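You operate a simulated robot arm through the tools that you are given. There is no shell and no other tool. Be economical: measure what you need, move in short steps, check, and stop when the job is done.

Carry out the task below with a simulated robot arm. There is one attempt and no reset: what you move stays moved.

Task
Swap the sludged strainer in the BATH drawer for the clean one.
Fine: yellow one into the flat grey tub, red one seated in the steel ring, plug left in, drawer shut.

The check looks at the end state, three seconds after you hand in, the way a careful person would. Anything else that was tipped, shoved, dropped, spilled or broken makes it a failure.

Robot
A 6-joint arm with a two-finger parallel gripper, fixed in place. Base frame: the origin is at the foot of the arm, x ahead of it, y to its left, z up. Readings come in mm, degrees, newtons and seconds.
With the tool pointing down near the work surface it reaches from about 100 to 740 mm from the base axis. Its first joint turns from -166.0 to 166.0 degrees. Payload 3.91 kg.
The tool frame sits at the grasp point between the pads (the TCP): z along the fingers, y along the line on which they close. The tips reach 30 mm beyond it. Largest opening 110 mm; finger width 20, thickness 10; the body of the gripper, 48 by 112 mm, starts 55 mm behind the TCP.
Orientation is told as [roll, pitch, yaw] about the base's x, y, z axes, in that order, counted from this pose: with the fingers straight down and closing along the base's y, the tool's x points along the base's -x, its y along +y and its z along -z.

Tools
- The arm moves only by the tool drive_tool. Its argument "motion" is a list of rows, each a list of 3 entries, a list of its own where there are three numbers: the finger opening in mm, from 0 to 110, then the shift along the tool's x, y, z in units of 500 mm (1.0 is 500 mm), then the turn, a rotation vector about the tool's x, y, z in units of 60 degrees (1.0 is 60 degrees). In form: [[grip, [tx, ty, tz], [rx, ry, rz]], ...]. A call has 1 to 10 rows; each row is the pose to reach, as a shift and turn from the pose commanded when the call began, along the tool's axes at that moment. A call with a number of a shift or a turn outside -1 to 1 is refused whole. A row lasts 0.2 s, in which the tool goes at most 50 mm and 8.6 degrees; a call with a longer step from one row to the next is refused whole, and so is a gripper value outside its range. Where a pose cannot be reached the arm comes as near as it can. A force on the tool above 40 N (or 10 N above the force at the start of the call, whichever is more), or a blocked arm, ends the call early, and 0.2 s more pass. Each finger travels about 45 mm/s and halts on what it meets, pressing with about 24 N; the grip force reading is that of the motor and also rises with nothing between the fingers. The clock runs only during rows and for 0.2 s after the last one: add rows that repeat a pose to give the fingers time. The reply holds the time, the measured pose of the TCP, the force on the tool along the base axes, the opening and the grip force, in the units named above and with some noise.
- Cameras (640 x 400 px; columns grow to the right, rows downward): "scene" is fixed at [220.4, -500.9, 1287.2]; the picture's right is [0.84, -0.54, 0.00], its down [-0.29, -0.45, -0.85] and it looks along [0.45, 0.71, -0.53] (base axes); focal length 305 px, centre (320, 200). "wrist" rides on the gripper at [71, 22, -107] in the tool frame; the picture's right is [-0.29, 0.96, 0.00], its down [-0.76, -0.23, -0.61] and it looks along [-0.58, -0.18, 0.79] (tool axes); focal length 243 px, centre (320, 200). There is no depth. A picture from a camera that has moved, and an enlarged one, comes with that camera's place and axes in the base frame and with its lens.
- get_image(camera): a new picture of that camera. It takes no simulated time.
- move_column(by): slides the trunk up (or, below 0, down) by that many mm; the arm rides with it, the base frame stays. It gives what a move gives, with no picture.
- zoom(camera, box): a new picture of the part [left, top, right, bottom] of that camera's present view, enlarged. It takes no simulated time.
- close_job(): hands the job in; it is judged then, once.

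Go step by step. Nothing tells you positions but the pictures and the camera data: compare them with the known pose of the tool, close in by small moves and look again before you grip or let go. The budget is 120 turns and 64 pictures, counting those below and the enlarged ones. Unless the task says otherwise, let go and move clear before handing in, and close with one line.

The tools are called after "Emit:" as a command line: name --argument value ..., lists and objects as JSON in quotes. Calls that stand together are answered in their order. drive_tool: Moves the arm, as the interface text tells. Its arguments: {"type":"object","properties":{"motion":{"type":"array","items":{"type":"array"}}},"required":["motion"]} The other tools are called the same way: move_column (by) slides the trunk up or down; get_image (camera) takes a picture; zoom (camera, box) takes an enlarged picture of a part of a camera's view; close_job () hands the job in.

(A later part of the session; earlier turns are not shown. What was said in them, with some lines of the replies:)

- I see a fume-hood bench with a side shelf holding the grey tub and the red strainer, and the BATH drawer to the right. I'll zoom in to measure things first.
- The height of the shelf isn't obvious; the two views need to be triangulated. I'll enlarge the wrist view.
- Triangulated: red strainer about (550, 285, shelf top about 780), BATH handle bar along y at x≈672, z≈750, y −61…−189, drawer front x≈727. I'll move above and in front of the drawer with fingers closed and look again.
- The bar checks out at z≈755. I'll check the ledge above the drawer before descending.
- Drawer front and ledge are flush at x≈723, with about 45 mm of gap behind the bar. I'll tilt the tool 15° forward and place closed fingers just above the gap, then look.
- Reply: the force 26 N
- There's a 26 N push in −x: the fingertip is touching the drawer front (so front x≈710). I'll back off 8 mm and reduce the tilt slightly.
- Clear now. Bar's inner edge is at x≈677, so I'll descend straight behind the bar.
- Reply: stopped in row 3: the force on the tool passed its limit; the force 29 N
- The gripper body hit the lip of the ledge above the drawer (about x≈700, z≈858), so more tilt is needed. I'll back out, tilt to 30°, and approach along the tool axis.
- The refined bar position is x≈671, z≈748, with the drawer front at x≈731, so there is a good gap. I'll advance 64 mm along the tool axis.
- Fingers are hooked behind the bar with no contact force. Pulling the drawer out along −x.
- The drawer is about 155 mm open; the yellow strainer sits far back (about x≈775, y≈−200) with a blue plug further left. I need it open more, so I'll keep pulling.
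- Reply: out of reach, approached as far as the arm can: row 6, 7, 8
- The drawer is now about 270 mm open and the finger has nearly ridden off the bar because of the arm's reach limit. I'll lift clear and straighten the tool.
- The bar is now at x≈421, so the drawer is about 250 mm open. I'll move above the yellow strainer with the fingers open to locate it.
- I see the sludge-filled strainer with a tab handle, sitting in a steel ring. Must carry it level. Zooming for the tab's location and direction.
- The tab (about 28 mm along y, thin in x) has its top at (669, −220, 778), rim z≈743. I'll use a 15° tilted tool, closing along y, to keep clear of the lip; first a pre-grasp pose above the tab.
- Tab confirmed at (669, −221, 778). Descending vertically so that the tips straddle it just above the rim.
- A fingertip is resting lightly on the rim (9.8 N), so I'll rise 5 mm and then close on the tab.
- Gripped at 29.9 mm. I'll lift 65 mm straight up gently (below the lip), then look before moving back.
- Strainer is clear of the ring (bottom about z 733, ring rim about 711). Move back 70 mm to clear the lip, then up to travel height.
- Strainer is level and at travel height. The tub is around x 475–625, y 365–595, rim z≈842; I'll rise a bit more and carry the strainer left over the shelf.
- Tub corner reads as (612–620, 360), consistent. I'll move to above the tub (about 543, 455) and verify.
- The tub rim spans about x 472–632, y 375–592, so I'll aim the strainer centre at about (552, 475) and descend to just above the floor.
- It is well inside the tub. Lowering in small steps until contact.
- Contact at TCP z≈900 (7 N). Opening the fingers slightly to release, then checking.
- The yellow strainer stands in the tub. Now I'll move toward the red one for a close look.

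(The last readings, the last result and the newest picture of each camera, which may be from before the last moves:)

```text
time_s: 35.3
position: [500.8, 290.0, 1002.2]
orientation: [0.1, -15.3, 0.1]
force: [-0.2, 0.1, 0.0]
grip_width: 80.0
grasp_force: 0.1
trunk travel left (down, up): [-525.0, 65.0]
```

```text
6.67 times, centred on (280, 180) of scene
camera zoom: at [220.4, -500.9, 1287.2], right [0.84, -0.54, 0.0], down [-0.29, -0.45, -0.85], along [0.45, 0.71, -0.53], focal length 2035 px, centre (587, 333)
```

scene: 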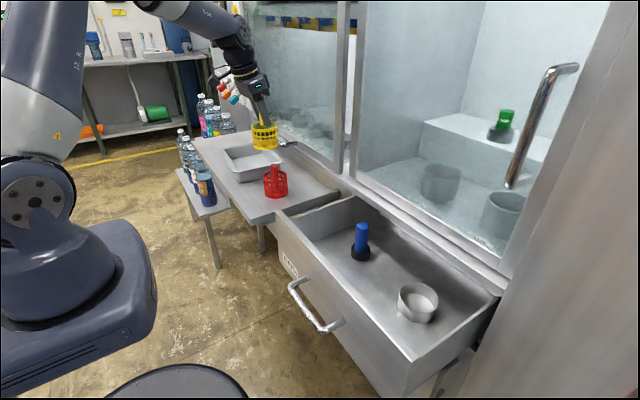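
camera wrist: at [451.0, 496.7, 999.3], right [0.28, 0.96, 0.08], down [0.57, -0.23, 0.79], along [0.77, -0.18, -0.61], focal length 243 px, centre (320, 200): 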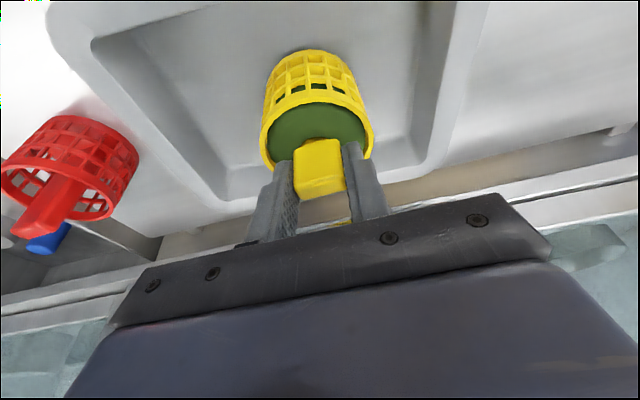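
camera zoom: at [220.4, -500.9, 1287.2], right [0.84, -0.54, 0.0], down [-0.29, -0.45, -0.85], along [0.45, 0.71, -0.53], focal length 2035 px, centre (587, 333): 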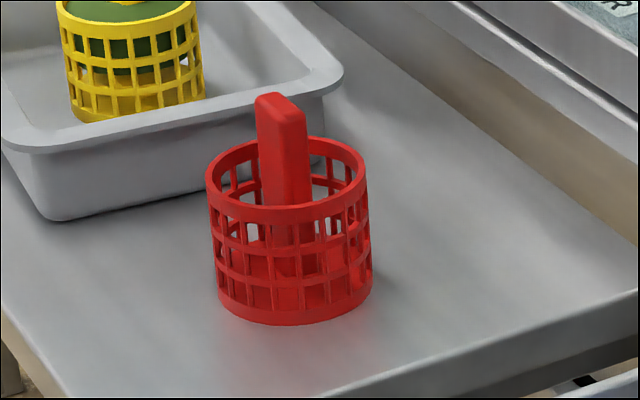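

Red tab top is at (542, 259, 893), rim z≈855, long along y. Going to pre-grasp above it.

Emit:
drive_tool --motion '[[70, [-0.014, -0.02, 0.043], [0, 0, 0]], [60, [-0.028, -0.041, 0.087], [0, 0, 0]], [60, [-0.041, -0.062, 0.13], [0, 0, 0]], [60, [-0.041, -0.062, 0.13], [0, 0, 0]]]'

Emit:
get_image --camera "wrist"

Emit:
zoom --camera "scene" --box '[240, 120, 320, 210]'

```text
time_s: 36.3
position: [543.1, 255.9, 946.2]
orientation: [-0.1, -15.4, 0.0]
force: [0.1, 0.1, -0.1]
grip_width: 60.0
grasp_force: 0.1
trunk travel left (down, up): [-525.0, 65.0]
```

```text
22 pictures are left
camera wrist: at [444.9, 278.5, 1031.5], right [0.28, 0.96, 0.08], down [0.57, -0.23, 0.79], along [0.77, -0.18, -0.61], focal length 243 px, centre (320, 200)
```

wrist: 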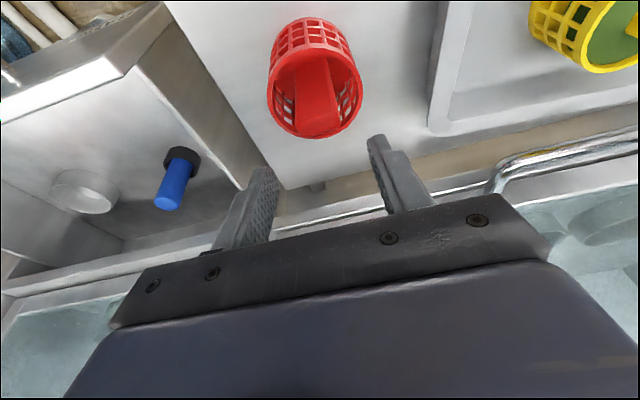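

```text
4.44 times, centred on (280, 165) of scene
camera zoom: at [220.4, -500.9, 1287.2], right [0.84, -0.54, 0.0], down [-0.29, -0.45, -0.85], along [0.45, 0.71, -0.53], focal length 1357 px, centre (498, 356)
```

zoom: 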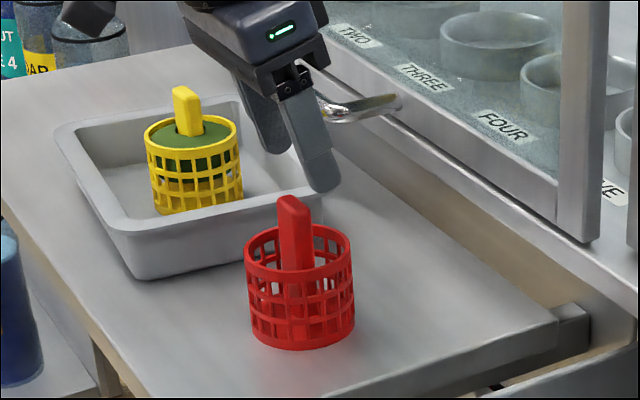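

All consistent. Descending onto the red tab.

Emit:
drive_tool --motion '[[60, [0.008, 0.002, 0.024], [0, 0, 0]], [60, [0.016, 0.004, 0.048], [0, 0, 0]], [60, [0.024, 0.004, 0.072], [0, 0, 0]], [60, [0.032, 0.004, 0.095], [0, 0, 0]], [60, [0.032, 0.004, 0.095], [0, 0, 0]]]'

Emit:
zoom --camera "wrist" --box '[200, 20, 440, 240]'

Emit:
zoom --camera "scene" --box '[240, 120, 320, 210]'

```text
time_s: 37.5
position: [537.3, 258.8, 893.7]
orientation: [0.0, -15.3, 0.0]
force: [-0.9, -0.9, -1.0]
grip_width: 60.0
grasp_force: 0.0
trunk travel left (down, up): [-525.0, 65.0]
```

```text
1.82 times, centred on (320, 130) of wrist
camera zoom: at [439.6, 280.4, 979.8], right [0.28, 0.96, 0.08], down [0.57, -0.23, 0.79], along [0.77, -0.18, -0.61], focal length 441 px, centre (320, 327)
```

zoom: 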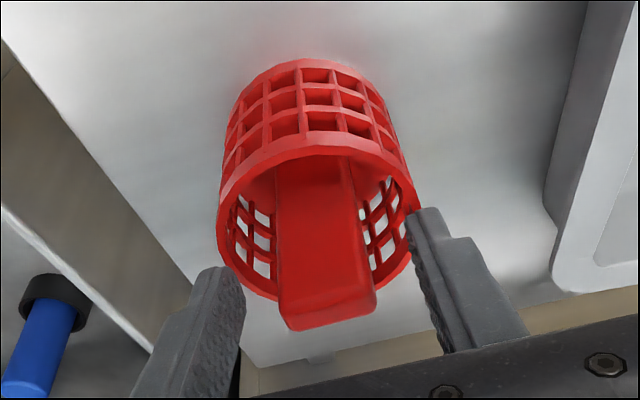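

```text
4.44 times, centred on (280, 165) of scene
camera zoom: at [220.4, -500.9, 1287.2], right [0.84, -0.54, 0.0], down [-0.29, -0.45, -0.85], along [0.45, 0.71, -0.53], focal length 1357 px, centre (498, 356)
```

zoom: 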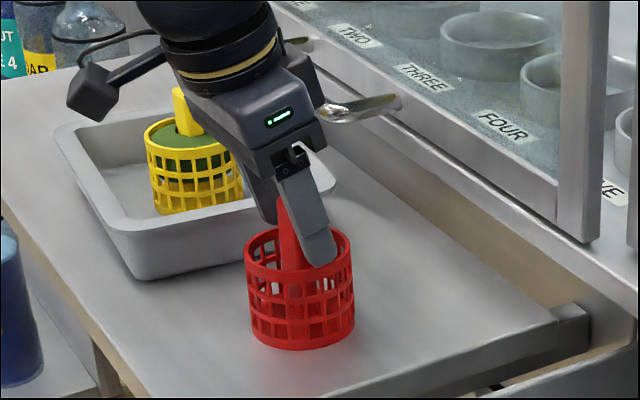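

Aligned like the yellow grasp. Closing on the tab.

Emit:
drive_tool --motion '[[50, [0, 0, 0], [0, 0, 0]], [40, [0, 0, 0], [0, 0, 0]], [30, [0, 0, 0], [0, 0, 0]], [20, [0, 0, 0], [0, 0, 0]], [15, [0, 0, 0], [0, 0, 0]], [15, [0, 0, 0], [0, 0, 0]], [15, [0, 0, 0], [0, 0, 0]]]'

Emit:
zoom --camera "wrist" --box '[200, 20, 440, 240]'

```text
time_s: 39.1
position: [536.6, 258.8, 895.1]
orientation: [-0.1, -15.4, -0.1]
force: [-0.1, 0.5, 0.7]
grip_width: 29.7
grasp_force: 24.1
trunk travel left (down, up): [-525.0, 65.0]
```

```text
1.82 times, centred on (320, 130) of wrist
camera zoom: at [439.6, 280.3, 980.0], right [0.28, 0.96, 0.08], down [0.57, -0.23, 0.79], along [0.77, -0.18, -0.61], focal length 441 px, centre (320, 327)
```

zoom: 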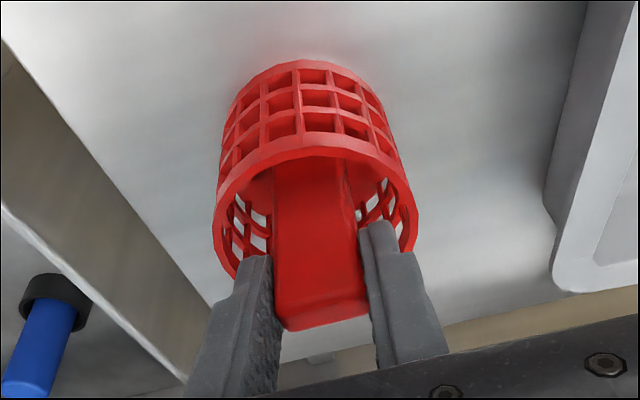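

Red is gripped almost identically to how I held the yellow. Lifting to travel height and carrying it right.

Emit:
drive_tool --motion '[[15, [-0.0077, 0, -0.028], [0, 0, 0]], [15, [-0.023, 0, -0.084], [0, 0, 0]], [15, [-0.0383, 0, -0.14], [0, 0, 0]], [15, [-0.0575, 0, -0.21], [0, 0, 0]], [15, [-0.0766, 0, -0.28], [0, 0, 0]], [15, [-0.0766, -0.06, -0.28], [0, 0, 0]], [15, [-0.0766, -0.14, -0.28], [0, 0, 0]], [15, [-0.0766, -0.22, -0.28], [0, 0, 0]], [15, [-0.0766, -0.3, -0.28], [0, 0, 0]], [15, [-0.0766, -0.36, -0.28], [0, 0, 0]]]'

Emit:
drive_tool --motion '[[15, [-0.02, -0.06, 0.005], [0, 0, 0]], [15, [-0.04, -0.14, 0.01], [0, 0, 0]], [15, [-0.06, -0.22, 0.015], [0, 0, 0]], [15, [-0.08, -0.3, 0.02], [0, 0, 0]], [15, [-0.1, -0.38, 0.026], [0, 0, 0]], [15, [-0.115, -0.46, 0.03], [0, 0, 0]], [15, [-0.115, -0.54, 0.03], [0, 0, 0]], [15, [-0.115, -0.6, 0.03], [0, 0, 0]], [15, [-0.115, -0.6, 0.03], [0, 0, 0]]]'

Emit:
get_image --camera "scene"

```text
time_s: 41.3
position: [537.4, 82.5, 1041.2]
orientation: [-0.1, -15.3, 0.1]
force: [0.3, 0.5, -1.8]
grip_width: 30.0
grasp_force: 24.1
trunk travel left (down, up): [-525.0, 65.0]
```

```text
time_s: 43.3
position: [595.0, -216.7, 1043.9]
orientation: [0.0, -15.2, 0.0]
force: [0.1, -0.1, -1.0]
grip_width: 29.4
grasp_force: 24.0
trunk travel left (down, up): [-525.0, 65.0]
```

```text
17 pictures are left
```

scene: 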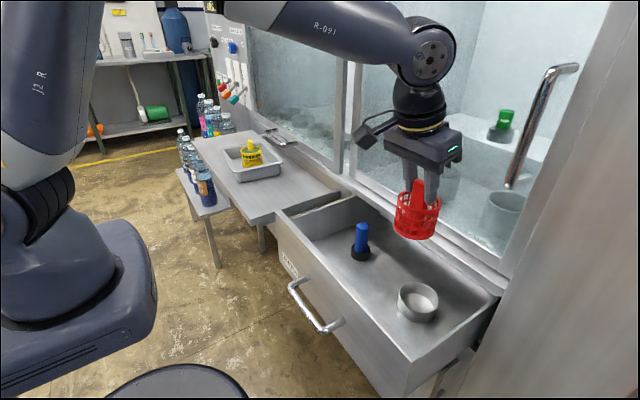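

Descend into the drawer at x≈595 to just above ring height, before moving forward over the ring.

Emit:
drive_tool --motion '[[15, [0.012, -0.004, 0.043], [0, 0, 0]], [15, [0.024, -0.009, 0.087], [0, 0, 0]], [15, [0.036, -0.009, 0.13], [0, 0, 0]], [15, [0.048, -0.009, 0.174], [0, 0, 0]], [15, [0.06, -0.009, 0.217], [0, 0, 0]], [15, [0.072, -0.009, 0.261], [0, 0, 0]], [15, [0.084, -0.009, 0.304], [0, 0, 0]], [15, [0.095, -0.009, 0.348], [0, 0, 0]], [15, [0.105, -0.009, 0.384], [0, 0, 0]], [15, [0.105, -0.009, 0.384], [0, 0, 0]]]'

```text
time_s: 45.5
position: [596.5, -227.5, 842.5]
orientation: [0.0, -15.3, 0.0]
force: [-0.6, -0.3, -0.7]
grip_width: 29.7
grasp_force: 23.9
trunk travel left (down, up): [-525.0, 65.0]
```

Now moving forward over the ring.

Emit:
drive_tool --motion '[[15, [-0.033, 0.003, 0.007], [0, 0, 0]], [15, [-0.066, 0.006, 0.015], [0, 0, 0]], [15, [-0.098, 0.008, 0.022], [0, 0, 0]], [15, [-0.131, 0.008, 0.0295], [0, 0, 0]], [15, [-0.131, 0.008, 0.0295], [0, 0, 0]]]'

Emit:
get_image --camera "wrist"

Emit:
zoom --camera "scene" --box '[360, 210, 480, 330]'

```text
time_s: 46.7
position: [663.6, -221.4, 846.1]
orientation: [0.0, -15.4, -0.1]
force: [-1.0, -0.8, -1.1]
grip_width: 29.6
grasp_force: 23.4
trunk travel left (down, up): [-525.0, 65.0]
```

```text
16 pictures are left
camera wrist: at [565.5, -199.7, 932.4], right [0.28, 0.96, 0.08], down [0.57, -0.23, 0.79], along [0.77, -0.18, -0.61], focal length 243 px, centre (320, 200)
```

wrist: 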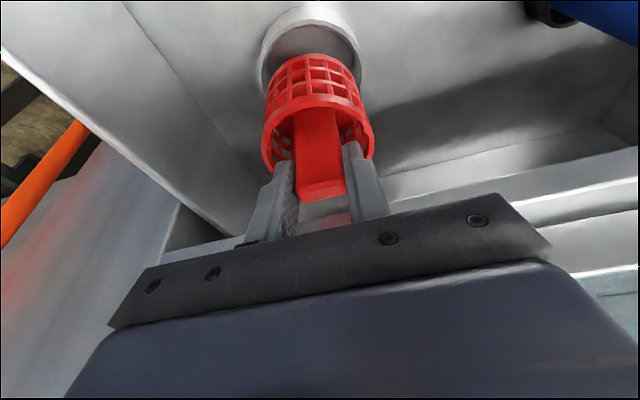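

```text
3.33 times, centred on (420, 270) of scene
camera zoom: at [220.4, -500.9, 1287.2], right [0.84, -0.54, 0.0], down [-0.29, -0.45, -0.85], along [0.45, 0.71, -0.53], focal length 1018 px, centre (-13, -33)
```

zoom: 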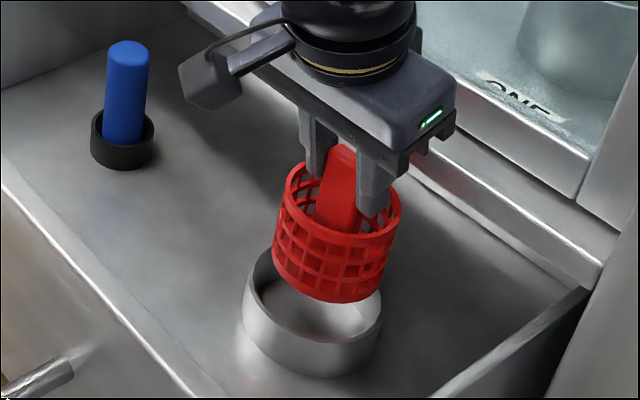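

Aligned with the ring within a couple of mm (same pose as the yellow was lifted from). Lowering 42 mm and checking.

Emit:
drive_tool --motion '[[15, [0.0065, 0, 0.02], [0, 0, 0]], [15, [0.013, 0, 0.04], [0, 0, 0]], [15, [0.0195, 0, 0.06], [0, 0, 0]], [15, [0.026, 0, 0.08], [0, 0, 0]], [15, [0.026, 0, 0.08], [0, 0, 0]]]'

Emit:
zoom --camera "scene" --box '[390, 250, 450, 330]'

Emit:
zoom --camera "wrist" --box '[220, 0, 420, 150]'

```text
time_s: 47.9
position: [659.5, -221.3, 802.6]
orientation: [-0.1, -15.2, 0.0]
force: [-0.6, 0.6, -1.8]
grip_width: 29.7
grasp_force: 24.1
trunk travel left (down, up): [-525.0, 65.0]
```

```text
5.00 times, centred on (420, 290) of scene
camera zoom: at [220.4, -500.9, 1287.2], right [0.84, -0.54, 0.0], down [-0.29, -0.45, -0.85], along [0.45, 0.71, -0.53], focal length 1526 px, centre (-180, -250)
```

zoom: 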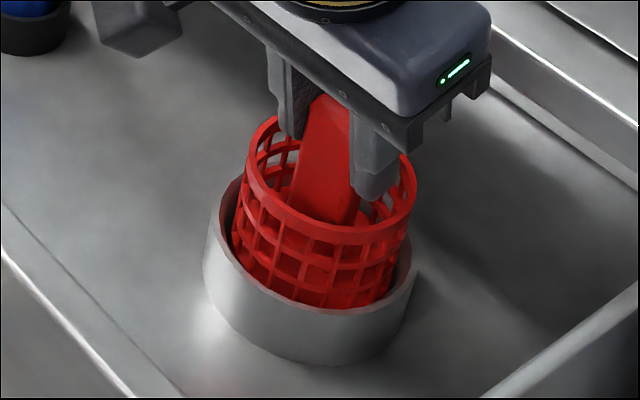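

```text
2.67 times, centred on (320, 75) of wrist
camera zoom: at [562.4, -199.8, 889.2], right [0.28, 0.96, 0.08], down [0.57, -0.23, 0.79], along [0.77, -0.18, -0.61], focal length 647 px, centre (320, 533)
```

zoom: 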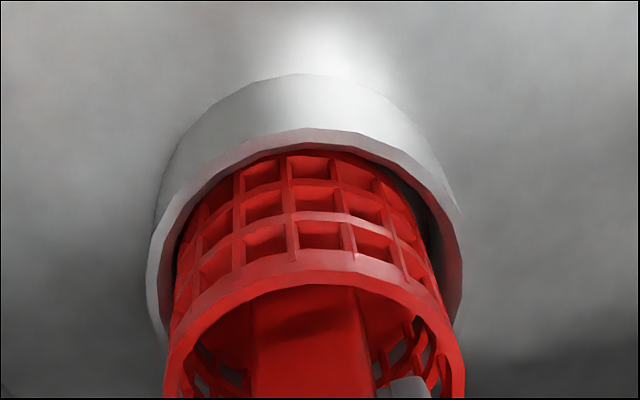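

The red strainer is inside the ring mouth. Small centring shift and continue to the seat in small steps.

Emit:
drive_tool --motion '[[15, [-0.0039, 0.003, 0.001], [0, 0, 0]], [15, [-0.0015, 0.003, 0.01], [0, 0, 0]], [15, [0.001, 0.003, 0.019], [0, 0, 0]], [15, [0.0035, 0.003, 0.028], [0, 0, 0]], [15, [0.0035, 0.003, 0.028], [0, 0, 0]]]'

Emit:
drive_tool --motion '[[15, [0.0011, 0, 0.0039], [0, 0, 0]], [15, [0.0021, 0, 0.0077], [0, 0, 0]], [15, [0.0021, 0, 0.0077], [0, 0, 0]]]'

```text
time_s: 49.1
position: [662.9, -220.5, 789.8]
orientation: [-0.2, -15.2, 0.0]
force: [-0.4, 0.3, -1.8]
grip_width: 29.8
grasp_force: 24.0
trunk travel left (down, up): [-525.0, 65.0]
```

```text
time_s: 49.9
position: [663.1, -220.3, 785.3]
orientation: [-0.1, -15.3, 0.1]
force: [-0.5, -0.4, 0.0]
grip_width: 29.6
grasp_force: 23.7
trunk travel left (down, up): [-525.0, 65.0]
```

Emit:
drive_tool --motion '[[15, [0.0008, 0, 0.0029], [0, 0, 0]], [15, [0.0016, 0, 0.0058], [0, 0, 0]], [15, [0.0016, 0, 0.0058], [0, 0, 0]]]'

Emit:
zoom --camera "scene" --box '[390, 250, 450, 330]'

```text
time_s: 50.7
position: [662.8, -220.3, 784.2]
orientation: [-0.2, -15.6, 0.0]
force: [0.6, 0.2, 17.4]
grip_width: 29.7
grasp_force: 24.0
trunk travel left (down, up): [-525.0, 65.0]
```

```text
5.00 times, centred on (420, 290) of scene
camera zoom: at [220.4, -500.9, 1287.2], right [0.84, -0.54, 0.0], down [-0.29, -0.45, -0.85], along [0.45, 0.71, -0.53], focal length 1526 px, centre (-180, -250)
```

zoom: 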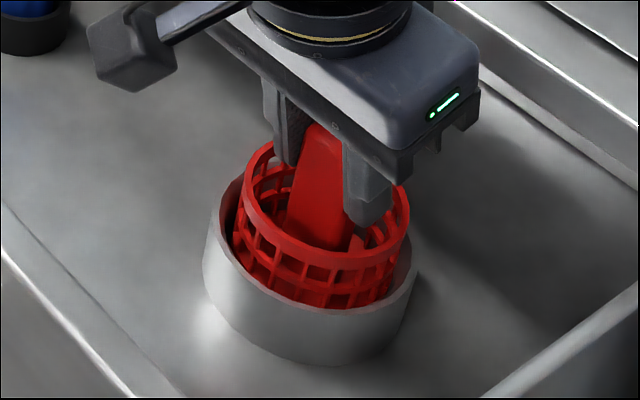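

It has bottomed out at the same height the yellow sat at. Releasing, lifting, and checking.

Emit:
drive_tool --motion '[[30, [-0.0012, 0, -0.0045], [0, 0, 0]], [36, [-0.0012, 0, -0.0045], [0, 0, 0]], [42, [-0.0012, 0, -0.0045], [0, 0, 0]], [45, [-0.0012, 0, -0.0045], [0, 0, 0]], [45, [-0.0012, 0, -0.0045], [0, 0, 0]]]'

Emit:
drive_tool --motion '[[45, [-0.0053, 0, -0.0193], [0, 0, 0]], [45, [-0.0106, 0, -0.0387], [0, 0, 0]], [45, [-0.016, 0, -0.058], [0, 0, 0]], [45, [-0.0345, 0, -0.125], [0, 0, 0]], [45, [0.03, 0, -0.143], [0, 0, 0]], [45, [0.095, 0, -0.16], [0, 0, 0]], [45, [0.075, 0, -0.235], [0, 0, 0]], [45, [0.06, 0, -0.29], [0, 0, 0]], [45, [0.06, 0, -0.29], [0, 0, 0]]]'

Emit:
zoom --camera "scene" --box '[330, 200, 490, 330]'

```text
time_s: 51.9
position: [662.7, -220.1, 784.4]
orientation: [-0.1, -15.3, 0.0]
force: [-0.5, 0.1, -0.2]
grip_width: 45.1
grasp_force: 0.0
trunk travel left (down, up): [-525.0, 65.0]
```

```text
time_s: 53.9
position: [596.0, -219.4, 916.3]
orientation: [-0.1, -15.3, 0.0]
force: [1.1, 0.7, 0.5]
grip_width: 44.8
grasp_force: 0.1
trunk travel left (down, up): [-525.0, 65.0]
```

```text
3.08 times, centred on (410, 265) of scene
camera zoom: at [220.4, -500.9, 1287.2], right [0.84, -0.54, 0.0], down [-0.29, -0.45, -0.85], along [0.45, 0.71, -0.53], focal length 939 px, centre (43, 0)
```

zoom: 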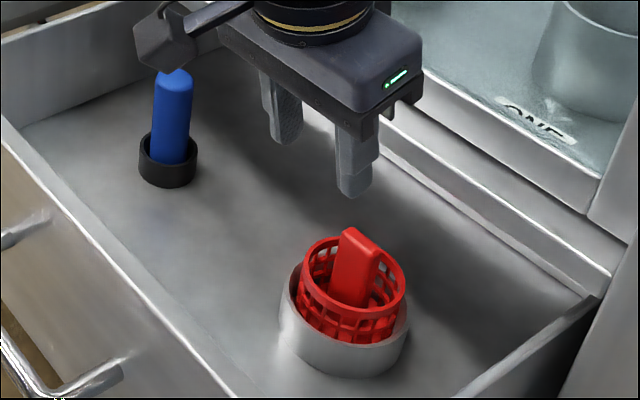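

The red is seated upright, and the plug is still in place. Now I'll close the fingers, straighten the tool and go in front of the handle bar to push the drawer shut.

Emit:
drive_tool --motion '[[30, [0.06, 0.03, -0.024], [0, 0, 0]], [15, [0.125, 0.06, -0.048], [0, 0.05, 0]], [0, [0.19, 0.09, -0.072], [0, 0.1, 0]], [0, [0.255, 0.12, -0.096], [0, 0.15, 0]], [0, [0.32, 0.155, -0.121], [0, 0.2, 0]], [0, [0.387, 0.188, -0.147], [0, 0.255, 0]], [0, [0.387, 0.188, -0.147], [0, 0.255, 0]]]'

Emit:
get_image --camera "wrist"

```text
time_s: 55.5
position: [383.8, -123.9, 936.5]
orientation: [-0.2, -0.1, 0.0]
force: [-0.6, -0.1, 0.2]
grip_width: 0.0
grasp_force: 23.8
trunk travel left (down, up): [-525.0, 65.0]
```

```text
10 pictures are left
camera wrist: at [311.9, -102.1, 1044.1], right [0.29, 0.96, 0.0], down [0.76, -0.23, 0.61], along [0.58, -0.18, -0.79], focal length 243 px, centre (320, 200)
```

wrist: 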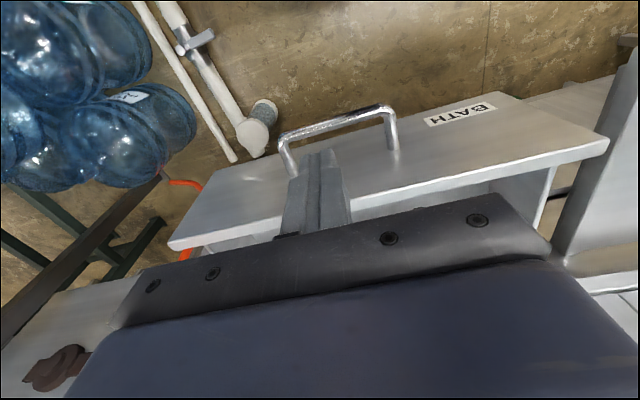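

Bar front edge is at x≈415; fingers at x≈384 have clearance. Descending in front of the bar.

Emit:
drive_tool --motion '[[0, [0, 0, 0.06], [0, 0, 0]], [0, [0, 0, 0.12], [0, 0, 0]], [0, [0, 0, 0.18], [0, 0, 0]], [0, [0, 0, 0.24], [0, 0, 0]], [0, [0, 0, 0.3], [0, 0, 0]], [0, [0, 0, 0.352], [0, 0, 0]], [0, [0, 0, 0.352], [0, 0, 0]]]'

Emit:
zoom --camera "scene" --box '[240, 220, 400, 350]'

```text
time_s: 57.1
position: [387.0, -127.3, 758.2]
orientation: [-0.1, 0.0, 0.0]
force: [1.6, 0.0, 0.1]
grip_width: 0.0
grasp_force: 23.9
trunk travel left (down, up): [-525.0, 65.0]
```

```text
3.08 times, centred on (320, 285) of scene
camera zoom: at [220.4, -500.9, 1287.2], right [0.84, -0.54, 0.0], down [-0.29, -0.45, -0.85], along [0.45, 0.71, -0.53], focal length 939 px, centre (320, -62)
```

zoom: 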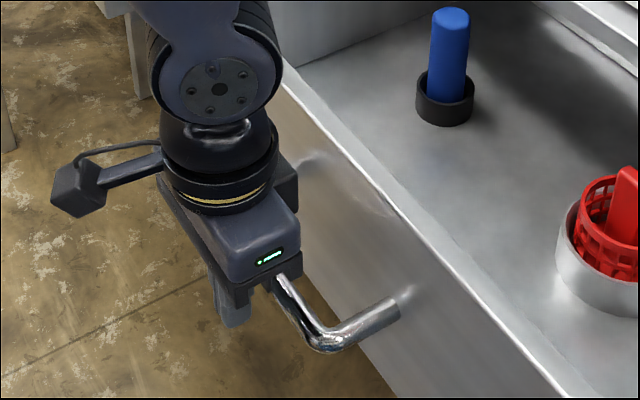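

Fingers are in front of the bar. Pushing gently in +x.

Emit:
drive_tool --motion '[[0, [-0.016, 0, 0], [0, 0, 0]], [0, [-0.032, 0, 0], [0, 0, 0]], [0, [-0.052, 0, 0], [0, 0, 0]], [0, [-0.076, 0, 0], [0, 0, 0]], [0, [-0.1, 0, 0], [0, 0, 0]], [0, [-0.126, 0, 0], [0, 0, 0]], [0, [-0.152, 0, 0], [0, 0, 0]], [0, [-0.178, 0, 0], [0, 0, 0]], [0, [-0.204, 0, 0], [0, 0, 0]], [0, [-0.23, 0, 0], [0, 0, 0]]]'

Emit:
get_image --camera "scene"

```text
time_s: 59.3
position: [505.1, -126.3, 761.1]
orientation: [-0.1, -0.1, 0.0]
force: [-0.3, 0.3, -0.1]
grip_width: 0.0
grasp_force: 24.8
trunk travel left (down, up): [-525.0, 65.0]
```

```text
8 pictures are left
```

scene: 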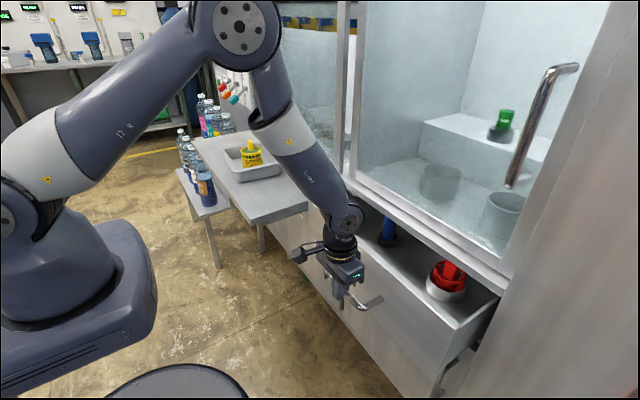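

The drawer is sliding in with everything upright. Continuing.

Emit:
drive_tool --motion '[[0, [-0.02, 0, 0], [0, 0, 0]], [0, [-0.046, 0, 0], [0, 0, 0]], [0, [-0.072, 0, 0], [0, 0, 0]], [0, [-0.098, 0, 0], [0, 0, 0]], [0, [-0.124, 0, 0], [0, 0, 0]], [0, [-0.15, 0, 0], [0, 0, 0]], [0, [-0.176, 0, 0], [0, 0, 0]], [0, [-0.202, 0, 0], [0, 0, 0]], [0, [-0.228, 0, 0], [0, 0, 0]], [0, [-0.25, 0, 0], [0, 0, 0]]]'

Emit:
drive_tool --motion '[[0, [-0.008, 0, 0], [0, 0, 0]], [0, [-0.016, 0, 0], [0, 0, 0]], [0, [-0.024, 0, 0], [0, 0, 0]], [0, [-0.032, 0, 0], [0, 0, 0]], [0, [-0.032, 0, 0], [0, 0, 0]]]'

Emit:
get_image --camera "scene"

```text
time_s: 61.5
position: [629.4, -124.2, 759.8]
orientation: [-0.2, -0.1, 0.0]
force: [-1.5, 1.1, -2.0]
grip_width: 0.2
grasp_force: 24.1
trunk travel left (down, up): [-525.0, 65.0]
```

```text
time_s: 62.7
position: [644.8, -126.1, 761.5]
orientation: [-0.2, 0.0, 0.0]
force: [-2.9, 0.5, 0.6]
grip_width: 0.0
grasp_force: 24.2
trunk travel left (down, up): [-525.0, 65.0]
```

```text
7 pictures are left
```

scene: 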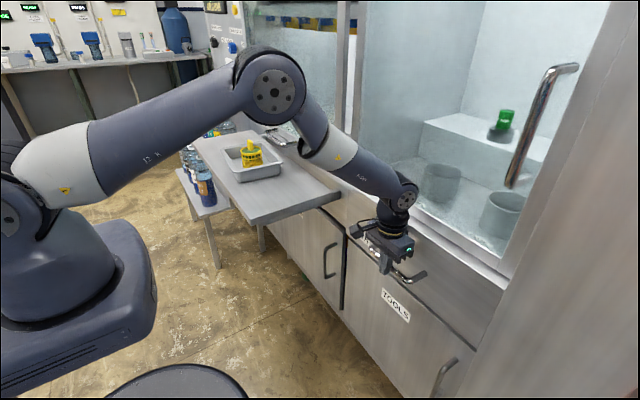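

Almost shut. Pushing on in 3 mm steps until it meets the stop.

Emit:
drive_tool --motion '[[0, [-0.005, 0, 0], [0, 0, 0]], [0, [-0.01, 0, 0], [0, 0, 0]], [0, [-0.015, 0, 0], [0, 0, 0]], [0, [-0.02, 0, 0], [0, 0, 0]], [0, [-0.025, 0, 0], [0, 0, 0]], [0, [-0.025, 0, 0], [0, 0, 0]]]'

```text
time_s: 64.1
position: [654.7, -126.5, 759.6]
orientation: [0.0, 0.2, 0.0]
force: [-28.1, 0.0, -2.9]
grip_width: 0.0
grasp_force: 24.2
trunk travel left (down, up): [-525.0, 65.0]
```

28 N at x≈655, which matches the original closed bar position. Backing off and rising clear.

Emit:
drive_tool --motion '[[0, [0.02, 0, 0], [0, 0, 0]], [0, [0.06, 0, 0], [0, 0, 0]], [0, [0.12, 0, -0.02], [0, 0, 0]], [0, [0.18, 0, -0.08], [0, 0, 0]], [0, [0.24, 0, -0.15], [0, 0, 0]], [0, [0.3, 0, -0.22], [0, 0, 0]], [0, [0.36, 0, -0.29], [0, 0, 0]], [0, [0.4, 0, -0.36], [0, 0, 0]], [0, [0.4, 0, -0.44], [0, 0, 0]]]'

Emit:
get_image --camera "scene"

Emit:
zoom --camera "scene" --box '[320, 180, 520, 305]'

```text
time_s: 66.1
position: [457.4, -128.7, 978.2]
orientation: [0.0, 0.0, 0.0]
force: [-0.6, -0.5, -0.5]
grip_width: 0.0
grasp_force: 23.9
trunk travel left (down, up): [-525.0, 65.0]
```

```text
6 pictures are left
```

scene: 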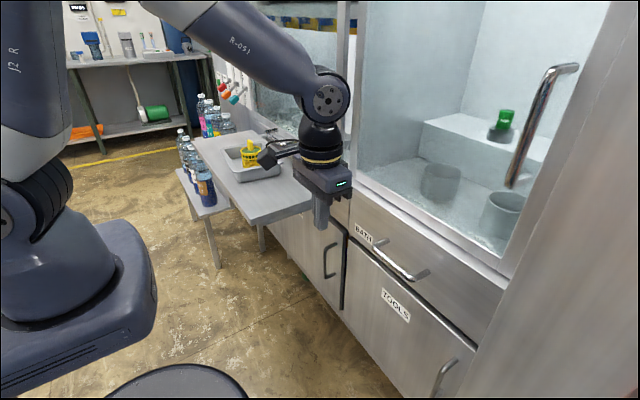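

```text
3.20 times, centred on (420, 242) of scene
camera zoom: at [220.4, -500.9, 1287.2], right [0.84, -0.54, 0.0], down [-0.29, -0.45, -0.85], along [0.45, 0.71, -0.53], focal length 977 px, centre (0, 64)
```

zoom: 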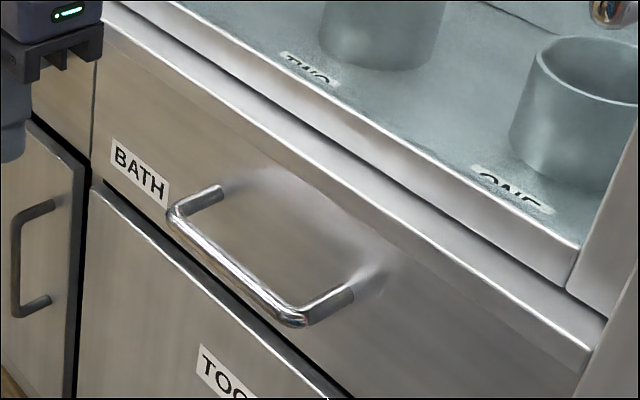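

The drawer looks the same as it did when shut at the start, the yellow strainer stands in the tub, and the arm is clear. Handing in.

Emit:
close_job

```text
The job is handed in.
```

I swapped the strainers and handed the job in: the yellow one is in the grey tub, the red one is seated in the steel ring, the plug is still in, and the BATH drawer is shut.
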